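You operate a simulated robot arm through the tools that you are given. There is no shell and no other tool.

You are at the controls of a simulated two-armed robot. One attempt, no reset.

TASK
Take the rag from the gap between the rigs on the work table and lay it out flat on the clear stretch of the work table.

The check looks at the end state, three seconds after you hand in, the way a careful person would. Anything else that was tipped, shoved, dropped, spilled or broken makes it a failure.

THE ROBOT
Two 7-joint arms with two-finger parallel grippers on one trunk, on a base that drives. Base frame: it is fixed to the floor where the robot stands at the start and does not move with it; the origin is under the middle of the robot, x ahead of it, y to its left, z up; the surface under the hand at the start is at about z = 80. Lengths are in cm, angles in rad, forces in N, time in s.
The left shoulder is at the start at [2, 17, 110.3], the right one opposite. With the tool pointing down near the work surface each hand reaches from about 22 to 68 cm from the robot's upright axis, wherever it stands, measured 20 degrees to its own side. Places, roughly: clear stretch of the work table [50, 90, 80]. Payload 3.8 kg a hand.
Tool frame (each hand has its own): the origin (TCP) lies between the finger pads and is the grasp point; the fingertips stand 3 cm ahead of it; z points along the fingers, y is the line along which they close. The gripper opens to 11 cm. The fingers are 2 cm wide and 1 cm thick; the gripper's body (4.8 by 11.2 cm) begins 5.5 cm behind the TCP.
Orientation is that of the tool frame in the base frame, as [roll, pitch, yaw] about the fixed x, y, z axes, in that order (R = Rz(yaw) Ry(pitch) Rx(roll)). With the fingers straight down and closing along the base's y, the tool's x points along the base's -x, its y along +y and its z along -z.

THE INTERFACE
- The arms move only by the tool step_arm. It takes "left_increments", "right_increments" or both (then of equal length, played together; a hand with none holds still); each is a list of rows, each a list of 7 numbers: the turn, a rotation vector about the tool's x, y, z in rad, then the shift along the tool's x, y, z in m, then the gripper command, from -1 (fully open) to 1 (shut), values between in proportion. In form: [[rx, ry, rz, tx, ty, tz, grip], ...]. A call has 1 to 20 rows; each row shifts and turns the commanded pose from where the row before left it, along the tool's axes as they then stand. Each row takes 0.2 s and may step no farther than 5 cm and 0.15 rad from the row before; otherwise, or with a gripper value out of range, the whole call is refused. A pose out of reach is approached as far as the arm can. The call stops where the force on the tool passes 40 N (or 10 N more than at its start, if that is more) or the arm is blocked; 0.2 s more then pass. The fingers move at their own pace (about 7.2 cm/s each) and stop on an object; they squeeze with about 26 N. The grip force told is the motor's: it shows also when the fingers shut on nothing. Time passes only in rows, and 0.2 s behind the last, so rows that do not move let the fingers close. It gives the time, the measured TCP pose, the force on the tool (base axes), the opening and the grip force at its end, in the units of the frame above (readings bear some noise), with the torque about the TCP (base axes, N m) and any sound that the robot's microphone picked up.
- Cameras (640 x 400 px; columns grow to the right, rows downward): "scene" is now at [10.87, 3.32, 126.61]; the picture's right is [0.37, -0.93, 0.00], its down [-0.43, -0.17, -0.89] and it looks along [0.83, 0.33, -0.46] (base axes); focal length 264 px, centre (320, 200). "left" rides on the left gripper at [7.2, -1.7, -10.3] in its tool frame; the picture's right is [0.23, 0.97, 0.00], its down [-0.76, 0.18, -0.62] and it looks along [-0.61, 0.14, 0.78] (tool axes); focal length 222 px, centre (320, 200). "right" rides on the right gripper at [7.2, 1.7, -10.3] in its tool frame; the picture's right is [-0.23, 0.97, 0.00], its down [-0.76, -0.18, -0.62] and it looks along [-0.61, -0.14, 0.78] (tool axes); focal length 222 px, centre (320, 200). There is no depth. A picture from a camera that has moved, and an enlarged one, comes with that camera's place and axes in the base frame and with its lens.
- grab_frame(camera): a new picture of that camera. The clock stands still meanwhile.
- lift_body(by): slides the trunk up (or, below 0, down) by that many cm; the arms and the scene camera ride with it, the base frame stays. It gives what a move gives, with no picture.
- base_move(legs): drives the robot by 1 to 6 legs, each [ahead, turn to the left] in cm and rad, along the robot's own axes; the way and the turn of a leg run together, so that a leg with both is an arc; at most 150 cm and 3.142 rad a leg. The arms and the cameras ride along, it lands a little off, and it stops where it bumps. It gives what a move gives.
- pan_tilt(pan, tilt): turns the head with the scene camera to pan (to the left, within 1.396 rad either way) and tilt (down, from -0.506 to 1.204), counted from straight ahead of the robot. It gives what a move gives.
- zoom(camera, box): a new picture of the part [left, top, right, bottom] of that camera's present view, enlarged. The clock stands still meanwhile.
- finish_job(): hands the job in; it is judged then, once.

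Places have to be worked out from the pictures, the camera data and where the tool is seen. Open the grippers and draw the arms clear of the work before you hand the job in, unless the task says otherwise.

The tools are called as name(argument=value, ...) on one line, values as JSON. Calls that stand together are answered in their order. step_arm: Moves the arms, as the interface text tells. Its arguments: {"type":"object","properties":{"left_increments":{"type":"array","items":{"type":"array","items":{"type":"number"}}},"right_increments":{"type":"array","items":{"type":"array","items":{"type":"number"}}}},"required":[]} The other tools are called the same way: lift_body (by) slides the trunk up or down; base_move (legs) drives the base; pan_tilt (pan, tilt) turns the head that bears the scene camera; grab_frame (camera) takes a picture; zoom (camera, box) takes an enlarged picture of a part of a camera's view; finish_job () hands the job in.

At the start:

```text
time_s: 0.0
left_eef_pos: [32.34, 44.92, 113.3]
left_ee_rot: [-3.141, 0.0, 3.141]
left_ft_force: [0.4, -0.8, -0.1]
left_torque: [0.01, -0.02, 0.02]
left_grip_width: 11.0
left_gripper_force: 0.0
right_eef_pos: [41.93, 4.55, 109.15]
right_ee_rot: [3.141, 0.0, 3.141]
right_ft_force: [1.1, -0.2, -0.5]
right_torque: [-0.02, -0.01, 0.0]
right_grip_width: 11.03
right_gripper_force: 0.1
trunk travel left (down, up): [-20.0, 37.0]
robot x, y, heading: [0.4, -0.06, -0.002]
head pan, tilt: [0.377, 0.476]
```

scene: 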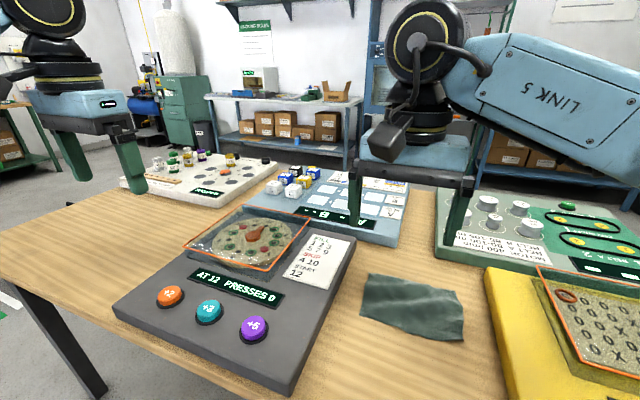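
right: 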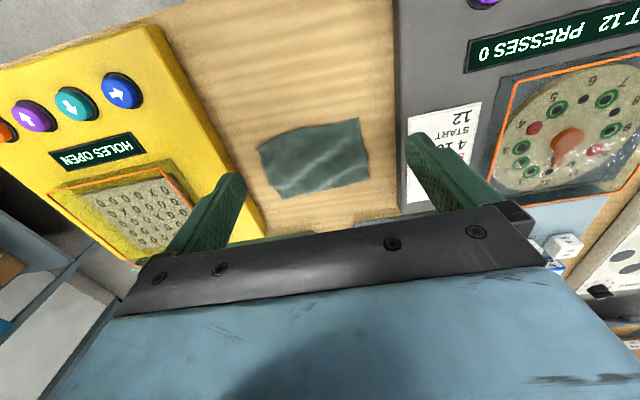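
left: 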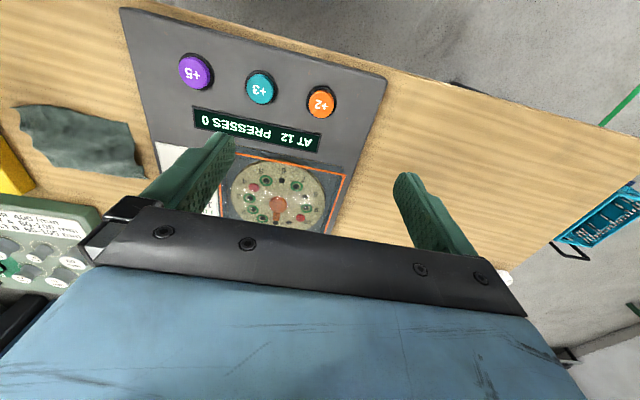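

The rag seems to lie at about [57, 0, 80] between the grey and yellow rigs. I'll take closer looks at it before moving anything.

zoom(camera="scene", box=[320, 230, 520, 370])

zoom(camera="right", box=[200, 60, 460, 240])

zoom(camera="left", box=[0, 60, 200, 240])

```text
2.86 times, centred on (420, 300) of scene
camera zoom: at [10.87, 3.32, 126.61], right [0.37, -0.93, 0.0], down [-0.43, -0.17, -0.89], along [0.83, 0.33, -0.46], focal length 755 px, centre (34, -86)
```

zoom: 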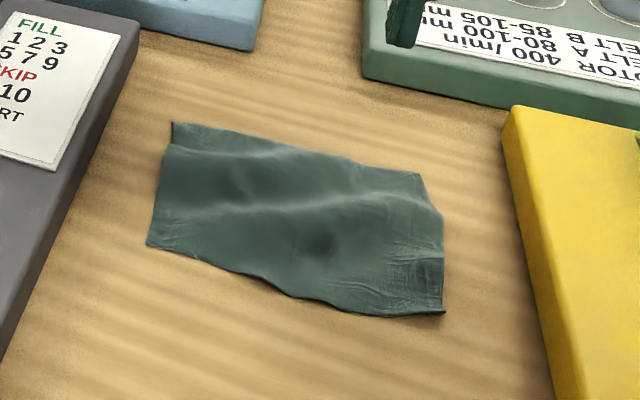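

```text
2.22 times, centred on (330, 150) of right
camera zoom: at [34.7, 6.14, 119.58], right [0.23, 0.97, 0.0], down [0.76, -0.18, 0.62], along [0.61, -0.14, -0.78], focal length 494 px, centre (298, 311)
```

zoom: 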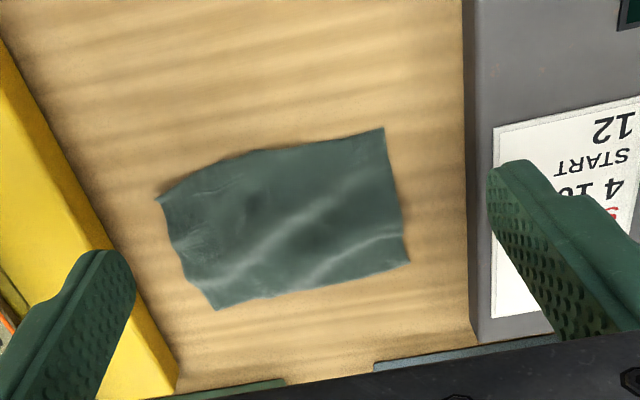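

```text
2.22 times, centred on (100, 150) of left
camera zoom: at [25.09, 43.16, 123.85], right [-0.23, 0.97, 0.0], down [0.76, 0.18, 0.62], along [0.61, 0.14, -0.78], focal length 494 px, centre (809, 311)
```

zoom: 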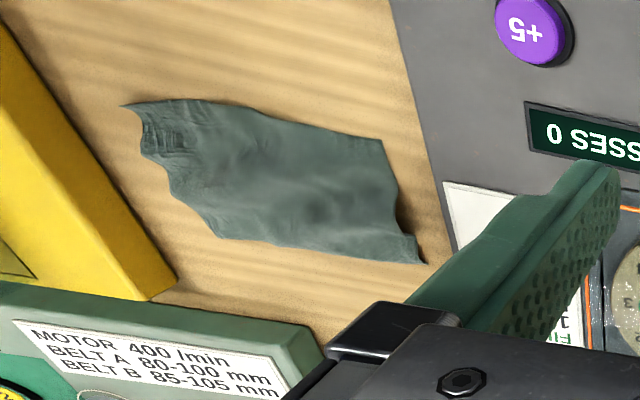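

The rag lies roughly flat with some wrinkles, corners near [50,10], [62,11], [64,-9], [50.5,-10], clear of both rigs (gap about y −17 to +16.5). Now I pan the head left to look at the clear stretch and the way there.

pan_tilt(pan=1.1, tilt=0.45)

grab_frame(camera="scene")

```text
time_s: 1.1
left_eef_pos: [32.31, 44.99, 113.42]
left_ee_rot: [-3.141, 0.001, 3.141]
left_ft_force: [0.3, -0.4, 0.0]
left_torque: [-0.02, -0.03, 0.01]
left_grip_width: 11.01
left_gripper_force: 0.1
right_eef_pos: [41.93, 4.46, 109.18]
right_ee_rot: [-3.142, -0.002, 3.142]
right_ft_force: [-0.8, -0.1, 0.8]
right_torque: [-0.02, 0.0, 0.02]
right_grip_width: 11.0
right_gripper_force: 0.2
trunk travel left (down, up): [-20.0, 37.0]
robot x, y, heading: [0.2, 0.05, 0.0]
head pan, tilt: [1.1, 0.45]
```

```text
taken
camera scene: at [6.55, 8.15, 126.86], right [0.89, -0.45, 0.0], down [-0.2, -0.39, -0.9], along [0.41, 0.8, -0.44], focal length 264 px, centre (320, 200)
```

scene: 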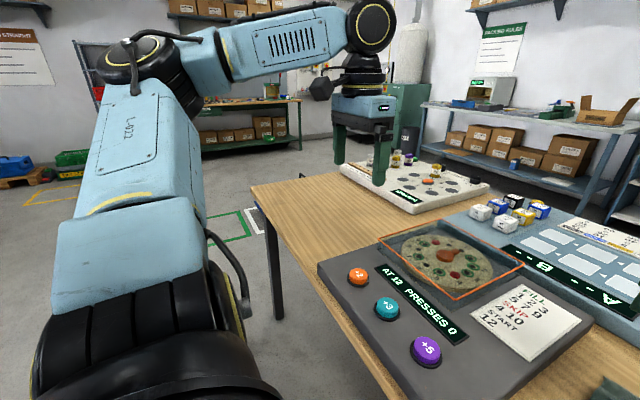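

The clear stretch runs about x 28–68, y 58–121, and the floor to the left is free. I plan to pinch the rag's near edge at both corners (fingers closing along x), so first I turn both wrists 90° in place with the cameras outboard, and bring the head back.

step_arm(left_increments=[[0, 0, 0.1428, 0, 0, 0, -1], [0, 0, 0.1428, 0, 0, 0, -1], [0, 0, 0.1428, 0, 0, 0, -1], [0, 0, 0.1428, 0, 0, 0, -1], [0, 0, 0.1428, 0, 0, 0, -1], [0, 0, 0.1428, 0, 0, 0, -1], [0, 0, 0.1428, 0, 0, 0, -1], [0, 0, 0.1428, 0, 0, 0, -1], [0, 0, 0.1428, 0, 0, 0, -1], [0, 0, 0.1428, 0, 0, 0, -1], [0, 0, 0.1428, 0, 0, 0, -1], [0, 0, 0, 0, 0, 0, -1]], right_increments=[[0, 0, -0.1428, 0, 0, 0, -1], [0, 0, -0.1428, 0, 0, 0, -1], [0, 0, -0.1428, 0, 0, 0, -1], [0, 0, -0.1428, 0, 0, 0, -1], [0, 0, -0.1428, 0, 0, 0, -1], [0, 0, -0.1428, 0, 0, 0, -1], [0, 0, -0.1428, 0, 0, 0, -1], [0, 0, -0.1428, 0, 0, 0, -1], [0, 0, -0.1428, 0, 0, 0, -1], [0, 0, -0.1428, 0, 0, 0, -1], [0, 0, -0.1428, 0, 0, 0, -1], [0, 0, 0, 0, 0, 0, -1]])

pan_tilt(pan=0.0, tilt=0.65)

grab_frame(camera="scene")

```text
time_s: 3.7
left_eef_pos: [32.35, 44.82, 113.51]
left_ee_rot: [3.141, 0.002, 1.569]
left_ft_force: [1.0, -0.4, -0.8]
left_torque: [0.01, -0.04, -0.03]
left_grip_width: 11.01
left_gripper_force: 0.1
right_eef_pos: [41.87, 4.5, 109.17]
right_ee_rot: [-3.141, -0.001, -1.904]
right_ft_force: [-0.5, -0.5, 0.2]
right_torque: [0.03, -0.01, 0.0]
right_grip_width: 10.99
right_gripper_force: 0.1
right hand out of reach, approached as far as the arm can: row 10, 11
trunk travel left (down, up): [-20.0, 37.0]
robot x, y, heading: [0.22, 0.08, 0.002]
head pan, tilt: [1.1, 0.45]
```

```text
time_s: 5.0
left_eef_pos: [32.45, 44.94, 113.37]
left_ee_rot: [-3.141, -0.002, 1.57]
left_ft_force: [-0.3, 0.2, 0.5]
left_torque: [0.03, -0.01, 0.03]
left_grip_width: 11.01
left_gripper_force: 0.1
right_eef_pos: [41.97, 4.45, 109.17]
right_ee_rot: [-3.141, 0.001, -1.904]
right_ft_force: [0.8, 0.0, 0.0]
right_torque: [0.01, -0.02, 0.04]
right_grip_width: 10.99
right_gripper_force: 0.0
trunk travel left (down, up): [-20.0, 37.0]
robot x, y, heading: [0.07, -0.27, 0.001]
head pan, tilt: [0.0, 0.649]
```

```text
taken
camera scene: at [11.05, -0.03, 125.07], right [0.0, -1.0, 0.0], down [-0.6, 0.0, -0.8], along [0.8, 0.0, -0.6], focal length 264 px, centre (320, 200)
```

scene: 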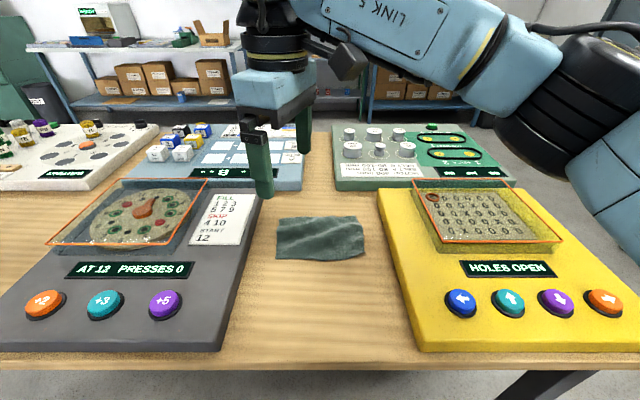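

Left reached the quarter turn; the right wrist stopped at yaw −1.90. I move the right hand outward toward y≈−8 (along its tool x), which should give the wrist more room.

step_arm(right_increments=[[0, 0, 0, 0.04, 0, 0, -1], [0, 0, 0, 0.04, 0, 0, -1], [0, 0, 0, 0.04, 0, 0, -1], [0, 0, 0, 0, 0, 0, -1]])

```text
time_s: 6.0
left_eef_pos: [32.44, 45.05, 113.52]
left_ee_rot: [-3.141, 0.001, 1.572]
left_ft_force: [-0.2, -0.4, -0.1]
left_torque: [-0.02, -0.04, 0.01]
left_grip_width: 11.02
left_gripper_force: 0.1
right_eef_pos: [38.0, -6.97, 109.29]
right_ee_rot: [-3.142, 0.0, -1.904]
right_ft_force: [-0.4, 0.6, 0.5]
right_torque: [0.0, 0.04, 0.0]
right_grip_width: 11.0
right_gripper_force: 0.1
trunk travel left (down, up): [-20.0, 37.0]
robot x, y, heading: [-0.2, -0.01, 0.002]
head pan, tilt: [0.0, 0.649]
```

The command follows the reached yaw (−1.904). I move on to about [50.5, −8] and try the rest of the turn there.

step_arm(right_increments=[[0, 0, 0, -0.0105, -0.0405, 0, -1], [0, 0, 0, -0.0105, -0.0405, 0, -1], [0, 0, 0, -0.0105, -0.0405, 0, -1], [0, 0, -0.111, 0, 0, 0, -1], [0, 0, -0.111, 0, 0, 0, -1], [0, 0, -0.111, 0, 0, 0, -1], [0, 0, 0, 0, 0, 0, -1]])

```text
time_s: 7.6
left_eef_pos: [32.3, 44.94, 113.45]
left_ee_rot: [-3.14, 0.0, 1.572]
left_ft_force: [0.1, -0.7, -0.2]
left_torque: [0.01, 0.03, -0.02]
left_grip_width: 11.0
left_gripper_force: 0.1
right_eef_pos: [32.89, -4.5, 107.81]
right_ee_rot: [3.14, -0.001, -1.575]
right_ft_force: [0.0, 0.3, 0.8]
right_torque: [0.0, 0.01, 0.01]
right_grip_width: 11.0
right_gripper_force: 0.0
right hand out of reach, approached as far as the arm can: row 1, 2, 3, 4, 5, 6
trunk travel left (down, up): [-20.0, 37.0]
robot x, y, heading: [-0.14, 0.03, -0.003]
head pan, tilt: [0.0, 0.649]
```

At this height the right hand can't hold that yaw further out, so I turn it the other way round, to yaw +1.57 like the left hand (closing axis still along x).

step_arm(right_increments=[[0, 0, 0.1428, 0, 0, 0, -1], [0, 0, 0.1428, 0, 0, 0, -1], [0, 0, 0.1428, 0, 0, 0, -1], [0, 0, 0.1428, 0, 0, 0, -1], [0, 0, 0.1428, 0, 0, 0, -1], [0, 0, 0.1428, 0, 0, 0, -1], [0, 0, 0.1428, 0, 0, 0, -1], [0, 0, 0.1428, 0, 0, 0, -1], [0, 0, 0.1428, 0, 0, 0, -1], [0, 0, 0.1428, 0, 0, 0, -1], [0, 0, 0.1428, 0, 0, 0, -1], [0, 0, 0.1428, 0, 0, 0, -1], [0, 0, 0.1428, 0, 0, 0, -1], [0, 0, 0.1428, 0, 0, 0, -1], [0, 0, 0.1428, 0, 0, 0, -1], [0, 0, 0.1428, 0, 0, 0, -1], [0, 0, 0.1428, 0, 0, 0, -1], [0, 0, 0.1428, 0, 0, 0, -1], [0, 0, 0.1428, 0, 0, 0, -1], [0, 0, 0.1428, 0, 0, 0, -1]])

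```text
time_s: 11.8
left_eef_pos: [32.28, 44.93, 113.32]
left_ee_rot: [3.141, -0.002, 1.573]
left_ft_force: [-0.1, 0.1, -0.7]
left_torque: [-0.02, 0.03, 0.0]
left_grip_width: 10.99
left_gripper_force: 0.1
right_eef_pos: [32.91, -4.51, 107.87]
right_ee_rot: [3.141, 0.0, 1.852]
right_ft_force: [-0.6, 0.3, 0.0]
right_torque: [0.04, -0.03, 0.01]
right_grip_width: 11.02
right_gripper_force: 0.0
trunk travel left (down, up): [-20.0, 37.0]
robot x, y, heading: [-0.07, 0.1, 0.002]
head pan, tilt: [0.0, 0.649]
```

The right turn went through freely. I finish it and move the right hand to above the near-right corner.

step_arm(right_increments=[[0, 0, 0.1405, 0, 0, 0, -1], [0, 0, 0.1405, 0, 0, 0, -1], [0, 0, 0, -0.0088, 0.044, 0, -1], [0, 0, 0, -0.0088, 0.044, 0, -1], [0, 0, 0, -0.0088, 0.044, 0, -1], [0, 0, 0, -0.0088, 0.044, 0, -1], [0, 0, 0, 0, 0, 0, -1]])

grab_frame(camera="scene")

grab_frame(camera="right")

```text
time_s: 13.4
left_eef_pos: [32.33, 44.85, 113.58]
left_ee_rot: [3.141, 0.0, 1.571]
left_ft_force: [-0.3, 0.5, -0.6]
left_torque: [-0.01, 0.01, -0.01]
left_grip_width: 11.0
left_gripper_force: 0.1
right_eef_pos: [50.48, -8.07, 107.96]
right_ee_rot: [-3.139, 0.0, 1.575]
right_ft_force: [-0.7, 0.8, 0.5]
right_torque: [0.01, 0.03, 0.05]
right_grip_width: 11.02
right_gripper_force: 0.1
trunk travel left (down, up): [-20.0, 37.0]
robot x, y, heading: [-0.13, -0.1, -0.0]
head pan, tilt: [0.0, 0.649]
```

```text
taken
camera scene: at [11.03, -0.05, 125.08], right [0.0, -1.0, 0.0], down [-0.6, 0.0, -0.8], along [0.8, 0.0, -0.6], focal length 264 px, centre (320, 200)
```

scene: 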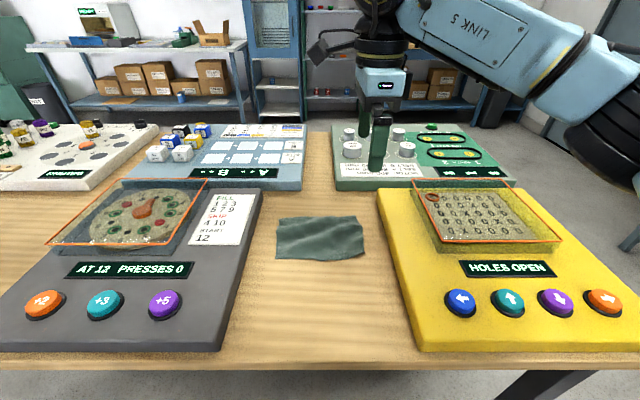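

```text
taken
camera right: at [52.15, -0.74, 118.28], right [0.97, -0.22, 0.0], down [-0.17, -0.76, 0.62], along [-0.14, -0.61, -0.78], focal length 222 px, centre (320, 200)
```

right: 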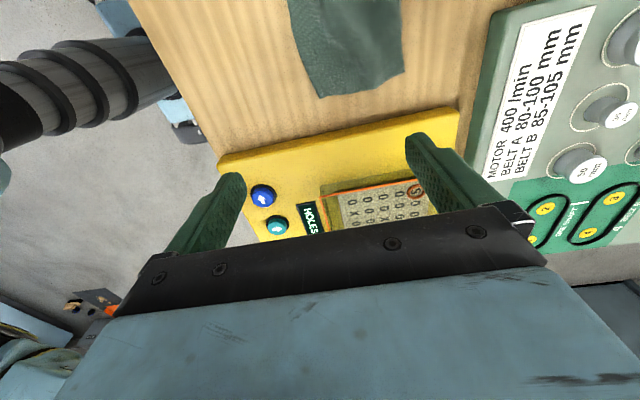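

The right hand is in place above the corner. I zoom on the rag for accurate corner positions.

zoom(camera="scene", box=[256, 195, 384, 275])

zoom(camera="right", box=[260, 0, 440, 112])

```text
5.00 times, centred on (320, 235) of scene
camera zoom: at [11.03, -0.05, 125.08], right [0.0, -1.0, 0.0], down [-0.6, 0.0, -0.8], along [0.8, 0.0, -0.6], focal length 1322 px, centre (320, 25)
```

zoom: 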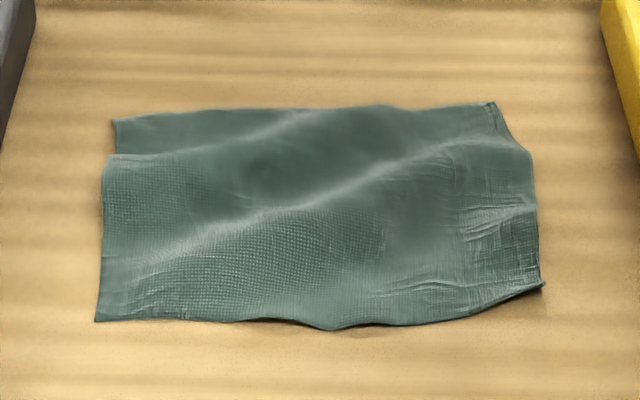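

```text
3.56 times, centred on (350, 56) of right
camera zoom: at [52.15, -0.74, 118.28], right [0.97, -0.22, 0.0], down [-0.17, -0.76, 0.62], along [-0.14, -0.61, -0.78], focal length 790 px, centre (213, 712)
```

zoom: 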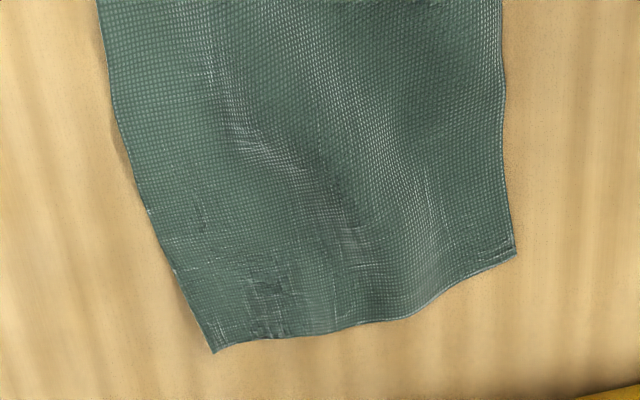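

Near corners are about [49.0, 9.8] and [50.4, −10.2], with the near edge around x 48.6–49.2 between them. I bring the left hand over to [49.7, 8.5] and shift the right to [50.3, −8.8], both still high.

step_arm(left_increments=[[0, 0, 0, -0.0405, 0.0193, 0, -1], [0, 0, 0, -0.0405, 0.0193, 0, -1], [0, 0, 0, -0.0405, 0.0193, 0, -1], [0, 0, 0, -0.0405, 0.0193, 0, -1], [0, 0, 0, -0.0405, 0.0193, 0, -0.5], [0, 0, 0, -0.0405, 0.0193, 0, 0], [0, 0, 0, -0.0405, 0.0193, 0, 0.273], [0, 0, 0, -0.0405, 0.0193, 0, 0.273], [0, 0, 0, -0.0405, 0.0193, 0, 0.273], [0, 0, 0, 0, 0, 0, 0.273]], right_increments=[[0, 0, 0, -0.007, -0.002, 0, -1], [0, 0, 0, 0, 0, 0, -1], [0, 0, 0, 0, 0, 0, -1], [0, 0, 0, 0, 0, 0, -1], [0, 0, 0, 0, 0, 0, -0.5], [0, 0, 0, 0, 0, 0, 0], [0, 0, 0, 0, 0, 0, 0.273], [0, 0, 0, 0, 0, 0, 0.273], [0, 0, 0, 0, 0, 0, 0.273], [0, 0, 0, 0, 0, 0, 0.273]])

grab_frame(camera="scene")

grab_frame(camera="left")

```text
time_s: 15.6
left_eef_pos: [44.99, 16.03, 111.84]
left_ee_rot: [-3.141, -0.001, 1.572]
left_ft_force: [1.0, 0.6, -1.0]
left_torque: [0.02, 0.0, 0.02]
left_grip_width: 3.97
left_gripper_force: 0.0
left hand out of reach, approached as far as the arm can: row 7, 8, 9
right_eef_pos: [50.28, -8.72, 107.86]
right_ee_rot: [3.14, 0.001, 1.576]
right_ft_force: [0.8, -0.1, -0.3]
right_torque: [-0.03, 0.04, -0.01]
right_grip_width: 3.99
right_gripper_force: 0.1
trunk travel left (down, up): [-20.0, 37.0]
robot x, y, heading: [0.14, 0.11, -0.002]
head pan, tilt: [0.0, 0.649]
```

```text
taken
camera scene: at [11.1, -0.04, 125.07], right [0.0, -1.0, 0.0], down [-0.6, 0.0, -0.8], along [0.8, 0.0, -0.6], focal length 264 px, centre (320, 200)
```

scene: 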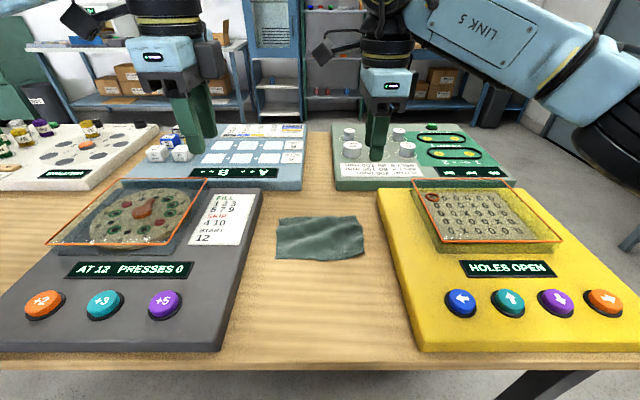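

```text
taken
camera left: at [43.3, 23.26, 122.2], right [0.97, 0.23, 0.0], down [0.18, -0.76, 0.62], along [0.14, -0.61, -0.78], focal length 222 px, centre (320, 200)
```

left: 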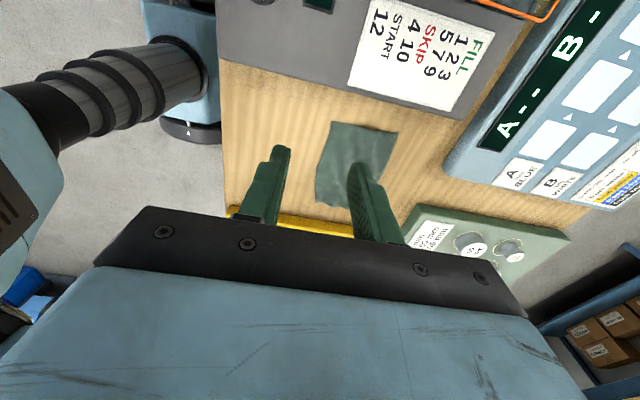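

The left hand hits its wrist limit at this yaw at z≈112. I lower it (still well above the grey rig, fingertips at z≈96) to see whether the reach opens up closer to the table.

step_arm(left_increments=[[0, 0, 0, -0.005, -0.01, 0.03, 0.273], [0, 0, 0, -0.005, 0, 0.03, 0.273], [0, 0, 0, 0, 0, 0.03, 0.273], [0, 0, 0, 0, 0, 0.02, 0.273], [0, 0, 0, -0.02, 0.02, 0, 0.273], [0, 0, 0, -0.02, 0.02, 0, 0.273], [0, 0, 0, -0.025, 0.017, 0, 0.273], [0, 0, 0, 0, 0, 0, 0.273]])

```text
time_s: 17.4
left_eef_pos: [45.47, 14.66, 101.02]
left_ee_rot: [-3.141, 0.002, 1.572]
left_ft_force: [-0.2, -0.6, -1.0]
left_torque: [0.02, 0.02, 0.01]
left_grip_width: 3.98
left_gripper_force: 0.1
left hand out of reach, approached as far as the arm can: row 5, 6, 7
right_eef_pos: [50.27, -8.69, 107.82]
right_ee_rot: [-3.141, 0.0, 1.577]
right_ft_force: [-0.5, -0.3, 0.3]
right_torque: [-0.04, 0.03, 0.01]
right_grip_width: 4.0
right_gripper_force: 0.0
trunk travel left (down, up): [-20.0, 37.0]
robot x, y, heading: [0.22, 0.15, -0.004]
head pan, tilt: [0.0, 0.649]
```

Same limit at lower height, so I back the left yaw off by 0.3 rad (to ≈1.87) and continue to the corner; a 17° oblique pinch is still fine.

step_arm(left_increments=[[0, 0, -0.15, 0, 0, 0, 0.273], [0, 0, -0.15, 0, 0, 0, 0.273], [0, 0, 0, -0.0239, 0.0073, 0, 0.273], [0, 0, 0, -0.0239, 0.0073, 0, 0.273], [0, 0, 0, -0.0239, 0.0073, 0, 0.273], [0, 0, 0, 0, 0, 0, 0.273]])

grab_frame(camera="scene")

```text
time_s: 18.8
left_eef_pos: [45.64, 14.7, 101.01]
left_ee_rot: [3.141, 0.001, 1.871]
left_ft_force: [-1.1, -0.5, -0.1]
left_torque: [0.01, 0.05, -0.04]
left_grip_width: 3.98
left_gripper_force: 0.0
left hand out of reach, approached as far as the arm can: row 3, 4, 5
right_eef_pos: [50.24, -8.68, 107.78]
right_ee_rot: [3.142, -0.001, 1.577]
right_ft_force: [0.0, -0.2, 0.6]
right_torque: [0.01, -0.03, 0.01]
right_grip_width: 4.0
right_gripper_force: 0.0
trunk travel left (down, up): [-20.0, 37.0]
robot x, y, heading: [-0.08, 0.16, 0.005]
head pan, tilt: [0.0, 0.649]
```

```text
taken
camera scene: at [11.05, -0.04, 125.07], right [0.0, -1.0, 0.0], down [-0.6, 0.0, -0.8], along [0.8, 0.0, -0.6], focal length 264 px, centre (320, 200)
```

scene: 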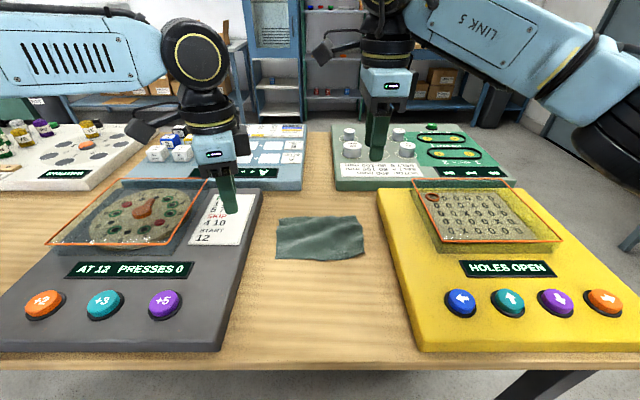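

It stays stuck at the same spot even with the wrist backed off, so it is some other joint's limit. I'll undo more of the left wrist turn (to yaw ≈2.5) and test the move again.

step_arm(left_increments=[[0, 0, -0.15, 0, 0, 0, 0.273], [0, 0, -0.15, 0, 0, 0, 0.273], [0, 0, -0.15, 0, 0, 0, 0.273], [0, 0, -0.15, 0, 0, 0, 0.273], [0, 0, 0, -0.02, 0.0, 0, 0.273], [0, 0, 0, -0.02, 0.0, 0, 0.273], [0, 0, 0, 0, 0, 0, 0.273]])

```text
time_s: 20.4
left_eef_pos: [45.97, 14.8, 101.1]
left_ee_rot: [3.141, 0.002, 2.472]
left_ft_force: [0.0, 0.5, 0.0]
left_torque: [0.02, -0.02, 0.03]
left_grip_width: 3.98
left_gripper_force: 0.0
left hand out of reach, approached as far as the arm can: row 5, 6
right_eef_pos: [50.37, -8.71, 107.84]
right_ee_rot: [3.141, -0.001, 1.575]
right_ft_force: [-0.3, -0.4, 0.1]
right_torque: [0.01, 0.01, 0.03]
right_grip_width: 3.99
right_gripper_force: 0.0
trunk travel left (down, up): [-20.0, 37.0]
robot x, y, heading: [0.18, 0.37, -0.002]
head pan, tilt: [0.0, 0.649]
```

Still stuck near [46, 15]. I undo the rest of the left turn (yaw π) and test again, to learn whether it is the orientation or the position.

step_arm(left_increments=[[0, 0, -0.15, 0, 0, 0, 0.273], [0, 0, -0.15, 0, 0, 0, 0.273], [0, 0, -0.15, 0, 0, 0, 0.273], [0, 0, -0.15, 0, 0, 0, 0.273], [0, 0, -0.07, 0, 0, 0, 0.273], [0, 0, 0, 0, -0.02, 0, 0.273], [0, 0, 0, 0, -0.02, 0, 0.273], [0, 0, 0, 0, 0, 0, 0.273]])

```text
time_s: 22.2
left_eef_pos: [44.17, 13.71, 101.23]
left_ee_rot: [-3.14, 0.001, 3.14]
left_ft_force: [0.0, -0.9, -1.1]
left_torque: [0.01, 0.01, -0.02]
left_grip_width: 3.98
left_gripper_force: 0.1
left hand out of reach, approached as far as the arm can: row 6, 7
right_eef_pos: [50.23, -8.62, 107.82]
right_ee_rot: [-3.14, 0.001, 1.576]
right_ft_force: [0.9, 0.1, 0.5]
right_torque: [-0.02, 0.01, 0.02]
right_grip_width: 4.0
right_gripper_force: 0.0
trunk travel left (down, up): [-20.0, 37.0]
robot x, y, heading: [0.07, 0.17, -0.0]
head pan, tilt: [0.0, 0.649]
```

Even unrotated it is stuck, so it's likely the arm's posture. I pull the left hand back toward the robot and then try to go forward to the corner unrotated.

step_arm(left_increments=[[0, 0, 0, 0.04, 0.02, -0.02, 0.273], [0, 0, 0, 0.04, 0.02, -0.02, 0.273], [0, 0, 0, 0.03, 0.01, -0.02, 0.273], [0, 0, 0, 0, -0.04, 0, 0.273], [0, 0, 0, 0, -0.04, 0, 0.273], [0, 0, 0, 0, -0.02, 0, 0.273], [0, 0, 0, 0, 0, 0, 0.273]])

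grab_frame(camera="scene")

```text
time_s: 23.8
left_eef_pos: [33.39, 9.97, 107.11]
left_ee_rot: [-3.14, 0.0, 3.14]
left_ft_force: [0.2, 0.2, 0.2]
left_torque: [0.02, 0.0, -0.01]
left_grip_width: 3.99
left_gripper_force: 0.1
left hand out of reach, approached as far as the arm can: row 6
right_eef_pos: [50.35, -8.72, 107.9]
right_ee_rot: [-3.141, -0.002, 1.576]
right_ft_force: [-0.2, -0.6, -0.1]
right_torque: [-0.04, 0.01, -0.02]
right_grip_width: 4.03
right_gripper_force: 0.0
trunk travel left (down, up): [-20.0, 37.0]
robot x, y, heading: [-0.16, 0.22, 0.001]
head pan, tilt: [0.0, 0.649]
```

```text
taken
camera scene: at [11.1, -0.02, 125.07], right [0.0, -1.0, 0.0], down [-0.6, 0.0, -0.8], along [0.8, 0.0, -0.6], focal length 264 px, centre (320, 200)
```

scene: 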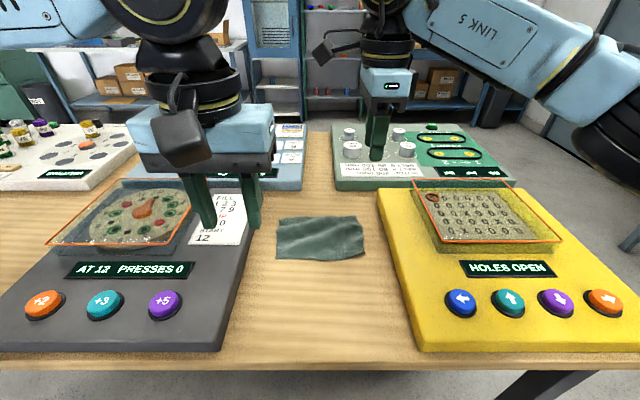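

The boundary might come from clearance to the other arm rather than from the joints. I test by moving the right hand away (to y≈−22, still high) and then moving the left hand inward.

step_arm(right_increments=[[0, 0, 0, -0.045, 0, 0, 0.273], [0, 0, 0, -0.045, 0, 0, 0.273], [0, 0, 0, -0.045, 0, 0, 0.273], [0, 0, 0, 0, 0, 0, 0.273]])

step_arm(left_increments=[[0, 0, 0, -0.03, -0.01, 0, 0.273], [0, 0, 0, -0.03, -0.01, 0, 0.273], [0, 0, 0, -0.03, 0, 0, 0.273], [0, 0, 0, 0, 0, 0, 0.273]])

```text
time_s: 24.8
left_eef_pos: [33.38, 10.05, 107.15]
left_ee_rot: [3.141, 0.001, 3.141]
left_ft_force: [-0.5, -0.2, -0.1]
left_torque: [0.01, 0.01, 0.0]
left_grip_width: 4.01
left_gripper_force: 0.1
right_eef_pos: [50.39, -22.15, 107.75]
right_ee_rot: [3.141, 0.001, 1.577]
right_ft_force: [0.3, 0.8, 0.1]
right_torque: [0.02, 0.01, 0.02]
right_grip_width: 3.98
right_gripper_force: 0.1
trunk travel left (down, up): [-20.0, 37.0]
robot x, y, heading: [-0.02, 0.06, 0.003]
head pan, tilt: [0.0, 0.649]
```

```text
time_s: 25.8
left_eef_pos: [39.93, 12.06, 107.86]
left_ee_rot: [-3.14, 0.001, -3.141]
left_ft_force: [-0.8, 0.6, -0.6]
left_torque: [-0.01, 0.02, 0.03]
left_grip_width: 3.98
left_gripper_force: 0.0
left hand out of reach, approached as far as the arm can: row 1, 2, 3
right_eef_pos: [50.35, -22.15, 107.76]
right_ee_rot: [-3.14, 0.0, 1.577]
right_ft_force: [0.6, 0.3, 0.0]
right_torque: [0.0, -0.01, -0.02]
right_grip_width: 3.99
right_gripper_force: 0.0
trunk travel left (down, up): [-20.0, 37.0]
robot x, y, heading: [0.05, 0.33, -0.002]
head pan, tilt: [0.0, 0.649]
```

It's a joint limit of the left arm, not the other hand. The right arm moves freely at yaw +1.57, so I try the left at its mirror image, yaw −1.57, then test moving inward.

step_arm(left_increments=[[0, 0, -0.1428, 0, 0, 0, 0.273], [0, 0, -0.1428, 0, 0, 0, 0.273], [0, 0, -0.1428, 0, 0, 0, 0.273], [0, 0, -0.1428, 0, 0, 0, 0.273], [0, 0, -0.1428, 0, 0, 0, 0.273], [0, 0, -0.1428, 0, 0, 0, 0.273], [0, 0, -0.1428, 0, 0, 0, 0.273], [0, 0, -0.1428, 0, 0, 0, 0.273], [0, 0, -0.1428, 0, 0, 0, 0.273], [0, 0, -0.1428, 0, 0, 0, 0.273], [0, 0, -0.1428, 0, 0, 0, 0.273], [0, 0, 0, 0, 0, 0, 0.273]])

step_arm(left_increments=[[0, 0, 0, 0.02, -0.03, 0, 0.273], [0, 0, 0, 0.02, -0.03, 0, 0.273], [0, 0, 0, 0, -0.02, 0, 0.273], [0, 0, 0, 0, 0, 0, 0.273]])

```text
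time_s: 28.4
left_eef_pos: [39.69, 12.03, 107.76]
left_ee_rot: [-3.141, 0.001, -1.571]
left_ft_force: [-0.1, 0.2, -0.2]
left_torque: [-0.03, 0.01, 0.01]
left_grip_width: 3.99
left_gripper_force: 0.0
right_eef_pos: [50.43, -22.15, 107.81]
right_ee_rot: [3.14, -0.001, 1.576]
right_ft_force: [-0.9, -0.5, -0.7]
right_torque: [-0.01, -0.02, -0.01]
right_grip_width: 3.97
right_gripper_force: 0.0
trunk travel left (down, up): [-20.0, 37.0]
robot x, y, heading: [-0.06, -0.06, 0.0]
head pan, tilt: [0.0, 0.649]
```

```text
time_s: 29.4
left_eef_pos: [40.57, 12.3, 107.55]
left_ee_rot: [3.14, -0.002, -1.574]
left_ft_force: [0.3, -0.4, 0.2]
left_torque: [0.0, 0.01, -0.01]
left_grip_width: 4.0
left_gripper_force: 0.1
left hand out of reach, approached as far as the arm can: row 1, 2, 3
right_eef_pos: [50.4, -22.1, 107.77]
right_ee_rot: [3.141, 0.0, 1.577]
right_ft_force: [-0.2, -0.1, 0.7]
right_torque: [0.04, 0.0, 0.01]
right_grip_width: 3.98
right_gripper_force: 0.0
trunk travel left (down, up): [-20.0, 37.0]
robot x, y, heading: [-0.07, -0.27, 0.0]
head pan, tilt: [0.0, 0.649]
```

The left arm can't come further inward than about 17° left of the robot's heading, while the right one can cross the middle. Turning the base about 0.22 rad to the right will put the rag within both arms' range; both hands are high and clear, so I do that.

base_move(legs=[[0, -0.22]])

step_arm(left_increments=[[0, 0, 0.1428, 0, 0, 0, 0.273], [0, 0, 0.1428, 0, 0, 0, 0.273], [0, 0, 0.1428, 0, 0, 0, 0.273], [0, 0, 0.1428, 0, 0, 0, 0.273], [0, 0, 0.1428, 0, 0, 0, 0.273], [0, 0, 0.1428, 0, 0, 0, 0.273], [0, 0, 0.1428, 0, 0, 0, 0.273], [0, 0, 0.1428, 0, 0, 0, 0.273], [0, 0, 0.1428, 0, 0, 0, 0.273], [0, 0, 0.1428, 0, 0, 0, 0.273], [0, 0, 0.1428, 0, 0, 0, 0.273], [0, 0, 0.1428, 0, 0, 0, 0.273], [0, 0, 0.1428, 0, 0, 0, 0.273], [0, 0, 0.1428, 0, 0, 0, 0.273], [0, 0, 0.1428, 0, 0, 0, 0.273], [0, 0, 0.1428, 0, 0, 0, 0.273], [0, 0, 0.1428, 0, 0, 0, 0.273], [0, 0, 0.1428, 0, 0, 0, 0.273], [0, 0, 0.1428, 0, 0, 0, 0.273], [0, 0, 0.1428, 0, 0, 0, 0.273]])

pan_tilt(pan=0.22, tilt=0.65)

grab_frame(camera="scene")

```text
time_s: 30.6
left_eef_pos: [42.22, 3.17, 107.49]
left_ee_rot: [3.141, 0.0, -1.792]
left_ft_force: [0.0, -0.8, 0.1]
left_torque: [0.06, -0.02, 0.01]
left_grip_width: 3.98
left_gripper_force: 0.0
right_eef_pos: [44.3, -32.69, 107.86]
right_ee_rot: [-3.141, 0.0, 1.356]
right_ft_force: [-0.6, 0.5, -0.1]
right_torque: [0.01, -0.02, -0.01]
right_grip_width: 3.99
right_gripper_force: 0.1
trunk travel left (down, up): [-20.0, 37.0]
robot x, y, heading: [0.08, 0.16, -0.214]
head pan, tilt: [0.0, 0.649]
```

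```text
time_s: 34.8
left_eef_pos: [42.3, 3.2, 107.52]
left_ee_rot: [3.141, 0.002, 1.635]
left_ft_force: [0.1, -0.4, 0.5]
left_torque: [-0.01, 0.0, 0.02]
left_grip_width: 3.98
left_gripper_force: 0.1
right_eef_pos: [44.36, -32.62, 107.76]
right_ee_rot: [-3.141, 0.0, 1.356]
right_ft_force: [-0.7, 0.5, 1.0]
right_torque: [0.05, 0.02, -0.01]
right_grip_width: 4.0
right_gripper_force: 0.0
trunk travel left (down, up): [-20.0, 37.0]
robot x, y, heading: [-0.28, 0.39, -0.223]
head pan, tilt: [0.0, 0.649]
```

```text
time_s: 35.5
left_eef_pos: [42.35, 3.18, 107.49]
left_ee_rot: [-3.14, 0.002, 1.636]
left_ft_force: [-0.6, -0.2, 0.4]
left_torque: [-0.02, 0.0, 0.0]
left_grip_width: 3.96
left_gripper_force: 0.0
right_eef_pos: [44.33, -32.54, 107.78]
right_ee_rot: [3.141, 0.0, 1.356]
right_ft_force: [0.1, 0.2, -0.1]
right_torque: [0.01, -0.02, 0.01]
right_grip_width: 4.01
right_gripper_force: 0.0
trunk travel left (down, up): [-20.0, 37.0]
robot x, y, heading: [-0.22, -0.18, -0.223]
head pan, tilt: [0.22, 0.649]
```

```text
taken
camera scene: at [11.0, -0.5, 125.07], right [0.0, -1.0, 0.0], down [-0.6, 0.0, -0.8], along [0.8, 0.0, -0.6], focal length 264 px, centre (320, 200)
```

scene: 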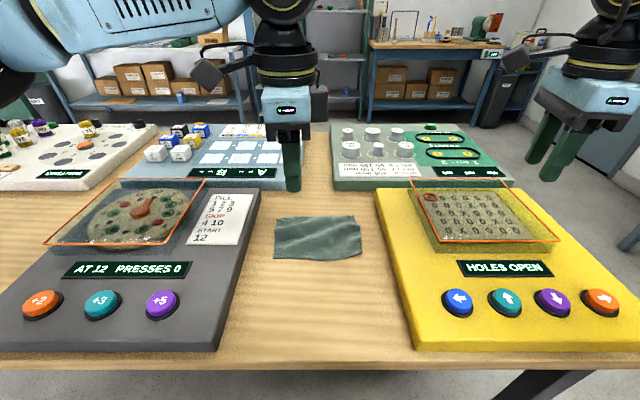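

The left wrist now turned freely at the inner position. I move both hands above the two near corners: left to [49.7, 8.5], right to [50.3, −8.8].

step_arm(left_increments=[[0, 0, 0.065, 0, 0, 0, 0.273], [0, 0, 0, 0.0265, 0.03675, 0, 0.273], [0, 0, 0, 0.0265, 0.03675, 0, 0.273], [0, 0, 0, 0, 0, 0, 0.273], [0, 0, 0, 0, 0, 0, 0.273], [0, 0, 0, 0, 0, 0, 0.273], [0, 0, 0, 0, 0, 0, 0.273], [0, 0, 0, 0, 0, 0, 0.273], [0, 0, 0, 0, 0, 0, 0.273], [0, 0, 0, 0, 0, 0, 0.273]], right_increments=[[0, 0, -0.1075, 0, 0, 0, 0.273], [0, 0, -0.1075, 0, 0, 0, 0.273], [0, 0, 0, 0, 0, 0, 0.273], [0, 0, 0, 0.0395, 0.01, 0, 0.273], [0, 0, 0, 0.0395, 0.01, 0, 0.273], [0, 0, 0, 0.0395, 0.01, 0, 0.273], [0, 0, 0, 0.0395, 0.01, 0, 0.273], [0, 0, 0, 0.0395, 0.01, 0, 0.273], [0, 0, 0, 0.0395, 0.01, 0, 0.273], [0, 0, 0, 0, 0, 0, 0.273]])

grab_frame(camera="scene")

```text
time_s: 37.8
left_eef_pos: [49.79, 8.45, 107.74]
left_ee_rot: [-3.141, 0.0, 1.571]
left_ft_force: [-0.4, 0.6, 0.8]
left_torque: [0.01, -0.02, 0.01]
left_grip_width: 4.0
left_gripper_force: 0.1
right_eef_pos: [50.36, -8.83, 107.71]
right_ee_rot: [-3.141, 0.0, 1.572]
right_ft_force: [-0.2, 0.2, -0.1]
right_torque: [0.03, -0.01, -0.01]
right_grip_width: 3.99
right_gripper_force: 0.1
trunk travel left (down, up): [-20.0, 37.0]
robot x, y, heading: [0.17, 0.1, -0.228]
head pan, tilt: [0.22, 0.649]
```

```text
taken
camera scene: at [10.99, -0.56, 125.07], right [0.0, -1.0, 0.0], down [-0.6, 0.0, -0.8], along [0.8, 0.0, -0.6], focal length 264 px, centre (320, 200)
```

scene: 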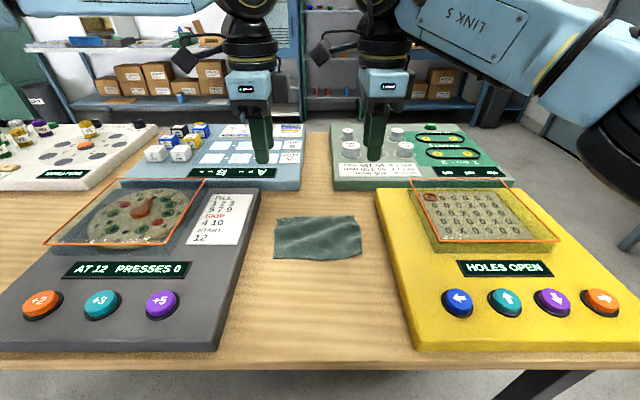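

Both hands are above the corners. I lower both to TCP z≈87 (fingertips about 4 cm above the table) and look.

step_arm(left_increments=[[0, 0, 0, 0, 0, 0.04, 0.273], [0, 0, 0, 0, 0, 0.04, 0.273], [0, 0, 0, 0, 0, 0.04, 0.273], [0, 0, 0, 0, 0, 0.04, 0.273], [0, 0, 0, 0, 0, 0.04, 0.273], [0, 0, 0, 0, 0, 0, 0.273]], right_increments=[[0, 0, 0, 0, 0, 0.04, 0.273], [0, 0, 0, 0, 0, 0.04, 0.273], [0, 0, 0, 0, 0, 0.04, 0.273], [0, 0, 0, 0, 0, 0.04, 0.273], [0, 0, 0, 0, 0, 0.04, 0.273], [0, 0, 0, 0, 0, 0, 0.273]])

zoom(camera="scene", box=[240, 140, 400, 260])

grab_frame(camera="left")

grab_frame(camera="right")

```text
time_s: 39.1
left_eef_pos: [49.35, 8.7, 87.62]
left_ee_rot: [3.14, 0.003, 1.571]
left_ft_force: [-0.3, 0.1, 1.3]
left_torque: [0.0, 0.01, 0.01]
left_grip_width: 3.99
left_gripper_force: 0.0
left hand out of reach, approached as far as the arm can: row 5
right_eef_pos: [50.31, -8.83, 87.83]
right_ee_rot: [3.141, -0.001, 1.571]
right_ft_force: [0.5, -0.2, 1.5]
right_torque: [0.01, 0.01, -0.02]
right_grip_width: 3.99
right_gripper_force: 0.1
trunk travel left (down, up): [-20.0, 37.0]
robot x, y, heading: [-0.01, 0.25, -0.216]
head pan, tilt: [0.22, 0.649]
```

```text
3.33 times, centred on (320, 200) of scene
camera zoom: at [10.99, -0.5, 125.08], right [0.0, -1.0, 0.0], down [-0.6, 0.0, -0.8], along [0.8, 0.0, -0.6], focal length 881 px, centre (320, 200)
```

zoom: 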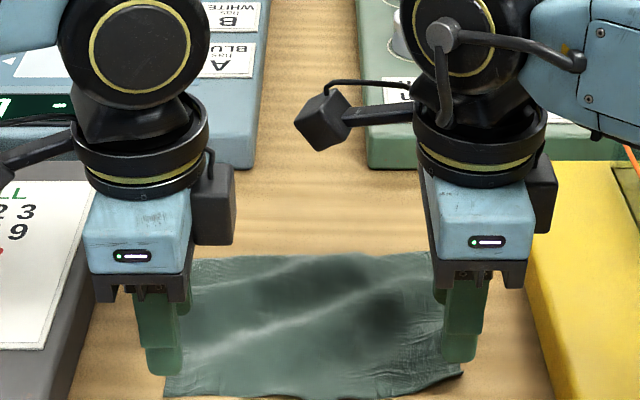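

```text
taken
camera left: at [47.66, 16.02, 98.11], right [0.97, 0.23, 0.0], down [0.18, -0.76, 0.63], along [0.14, -0.61, -0.78], focal length 222 px, centre (320, 200)
```

left: 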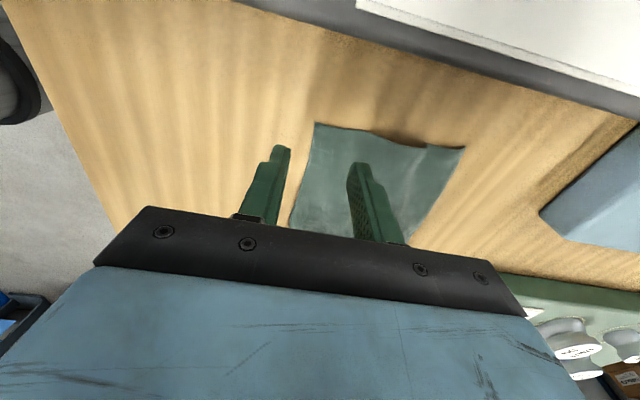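

```text
taken
camera right: at [52.07, -1.6, 98.2], right [0.97, -0.23, 0.0], down [-0.18, -0.76, 0.62], along [-0.14, -0.61, -0.78], focal length 222 px, centre (320, 200)
```

right: 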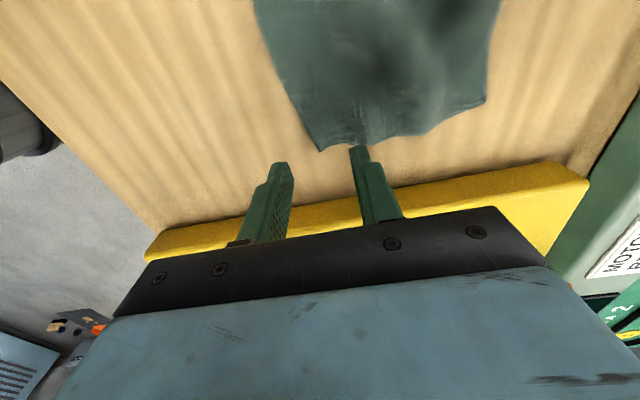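

Left is at a limit again when low; relative height matters, so I raise the hands by 10 cm and lower the trunk by 10 cm to get margin. The near edge measured from the wrist cameras is at x≈48.65 (left) and ≈49.7 (right), so the straddle placement is right.

step_arm(left_increments=[[0, 0, 0, 0, 0, -0.04, 0.273], [0, 0, 0, 0, 0, -0.04, 0.273], [0, 0, 0, -0.002, 0.0015, -0.03, 0.273], [0, 0, 0, 0, 0, 0, 0.273]], right_increments=[[0, 0, 0, 0, 0, -0.04, 0.273], [0, 0, 0, 0, 0, -0.04, 0.273], [0, 0, 0, 0, 0, -0.03, 0.273], [0, 0, 0, 0, 0, 0, 0.273]])

lift_body(by=-11)

grab_frame(camera="scene")

```text
time_s: 40.1
left_eef_pos: [49.65, 8.77, 98.78]
left_ee_rot: [3.141, 0.001, 1.571]
left_ft_force: [0.0, -0.7, 0.4]
left_torque: [-0.01, 0.0, -0.01]
left_grip_width: 3.98
left_gripper_force: 0.1
right_eef_pos: [50.37, -8.92, 98.77]
right_ee_rot: [3.141, 0.0, 1.57]
right_ft_force: [0.5, 0.6, 0.0]
right_torque: [0.02, 0.0, -0.03]
right_grip_width: 4.01
right_gripper_force: 0.1
trunk travel left (down, up): [-20.0, 37.0]
robot x, y, heading: [0.16, -0.25, -0.22]
head pan, tilt: [0.22, 0.649]
```

```text
time_s: 41.6
left_eef_pos: [49.49, 8.77, 87.83]
left_ee_rot: [-3.141, 0.002, 1.571]
left_ft_force: [-0.4, -0.1, 0.3]
left_torque: [0.0, -0.01, 0.03]
left_grip_width: 4.0
left_gripper_force: 0.0
right_eef_pos: [50.43, -8.91, 87.89]
right_ee_rot: [3.141, -0.002, 1.569]
right_ft_force: [0.1, -0.6, -0.8]
right_torque: [0.02, 0.01, -0.01]
right_grip_width: 3.99
right_gripper_force: 0.1
trunk travel left (down, up): [-9.0, 48.0]
robot x, y, heading: [-0.12, 0.2, -0.217]
head pan, tilt: [0.22, 0.649]
```

```text
taken
camera scene: at [10.99, -0.5, 114.08], right [0.0, -1.0, 0.0], down [-0.6, 0.0, -0.8], along [0.8, 0.0, -0.6], focal length 264 px, centre (320, 200)
```

scene: 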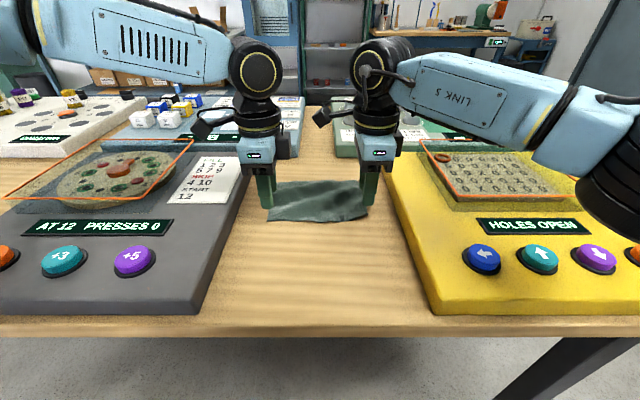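

Good clearance everywhere. Now I lower both hands to fingertips just above the table (TCP ≈83.4), then feel for contact.

step_arm(left_increments=[[0, 0, 0, 0, 0, 0.02, 0.273], [0, 0, 0, 0, 0, 0.015, 0.273], [0, 0, 0, 0, 0, 0.009, 0.273], [0, 0, 0, 0, 0, 0, 0.273]], right_increments=[[0, 0, 0, 0, 0, 0.02, 0.273], [0, 0, 0, 0, 0, 0.015, 0.273], [0, 0, 0, 0, 0, 0.009, 0.273], [0, 0, 0, 0, 0, 0, 0.273]])

zoom(camera="scene", box=[240, 160, 400, 260])

zoom(camera="left", box=[220, 80, 480, 250])

zoom(camera="right", box=[200, 80, 460, 250])

```text
time_s: 42.6
left_eef_pos: [49.6, 8.78, 83.4]
left_ee_rot: [3.141, 0.0, 1.571]
left_ft_force: [-0.1, 0.1, -0.3]
left_torque: [0.01, 0.01, 0.03]
left_grip_width: 4.01
left_gripper_force: 0.0
right_eef_pos: [50.32, -8.92, 83.23]
right_ee_rot: [3.141, 0.0, 1.569]
right_ft_force: [-0.3, 0.2, -0.5]
right_torque: [0.02, 0.0, -0.01]
right_grip_width: 4.01
right_gripper_force: 0.1
trunk travel left (down, up): [-9.0, 48.0]
robot x, y, heading: [0.1, -0.48, -0.224]
head pan, tilt: [0.22, 0.649]
```

```text
4.00 times, centred on (320, 210) of scene
camera zoom: at [11.0, -0.5, 114.07], right [0.0, -1.0, 0.0], down [-0.6, 0.0, -0.8], along [0.8, 0.0, -0.6], focal length 1057 px, centre (320, 160)
```

zoom: 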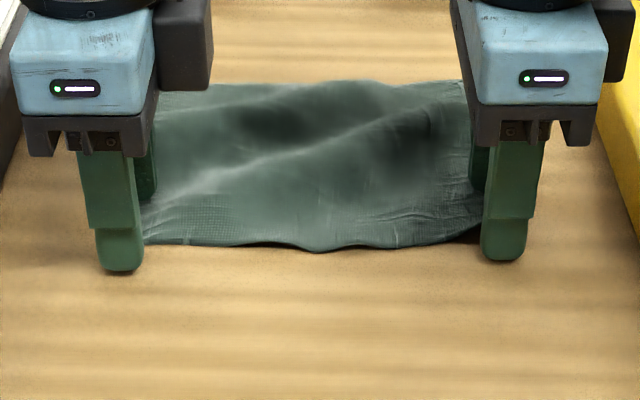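

```text
2.35 times, centred on (350, 165) of left
camera zoom: at [47.85, 15.93, 93.81], right [0.97, 0.23, 0.0], down [0.18, -0.76, 0.62], along [0.14, -0.61, -0.78], focal length 523 px, centre (249, 282)
```

zoom: 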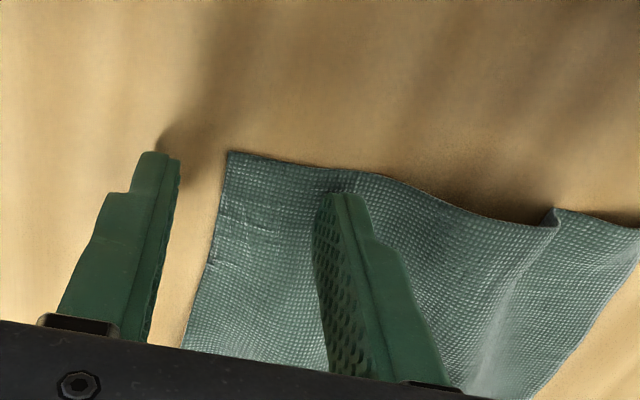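

```text
2.35 times, centred on (330, 165) of right
camera zoom: at [52.1, -1.75, 93.72], right [0.97, -0.23, 0.0], down [-0.18, -0.76, 0.62], along [-0.14, -0.61, -0.78], focal length 523 px, centre (296, 282)
```

zoom: 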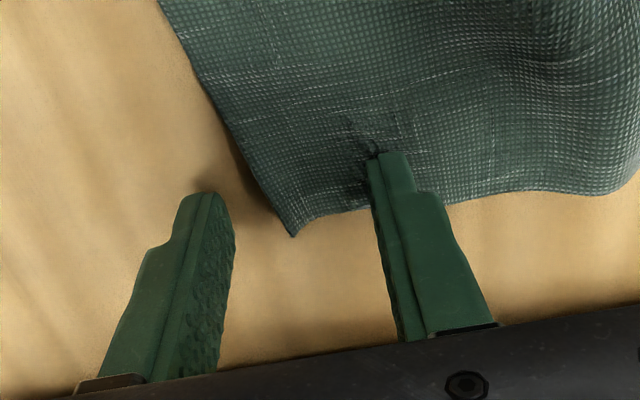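

Fingers straddle the near edge nicely on both sides. I shift each hand 0.5 cm inward for fuller coverage and lower 4 mm, watching the force.

step_arm(left_increments=[[0, 0, 0, -0.005, 0, 0, 0.273], [0, 0, 0, 0, 0, 0.002, 0.273], [0, 0, 0, 0, 0, 0.002, 0.273], [0, 0, 0, 0, 0, 0, 0.273]], right_increments=[[0, 0, 0, 0.005, 0, 0, 0.273], [0, 0, 0, 0, 0, 0.002, 0.273], [0, 0, 0, 0, 0, 0.001, 0.273], [0, 0, 0, 0, 0, 0, 0.273]])

```text
time_s: 43.6
left_eef_pos: [49.47, 8.28, 83.13]
left_ee_rot: [3.139, 0.001, 1.57]
left_ft_force: [1.0, 2.3, 9.1]
left_torque: [0.15, -0.24, 0.08]
left_grip_width: 3.99
left_gripper_force: 0.7
right_eef_pos: [50.32, -8.53, 83.15]
right_ee_rot: [3.138, 0.0, 1.57]
right_ft_force: [0.1, -0.7, 4.6]
right_torque: [-0.01, -0.12, -0.03]
right_grip_width: 4.0
right_gripper_force: 0.5
trunk travel left (down, up): [-9.0, 48.0]
robot x, y, heading: [0.18, -0.08, -0.222]
head pan, tilt: [0.22, 0.649]
```

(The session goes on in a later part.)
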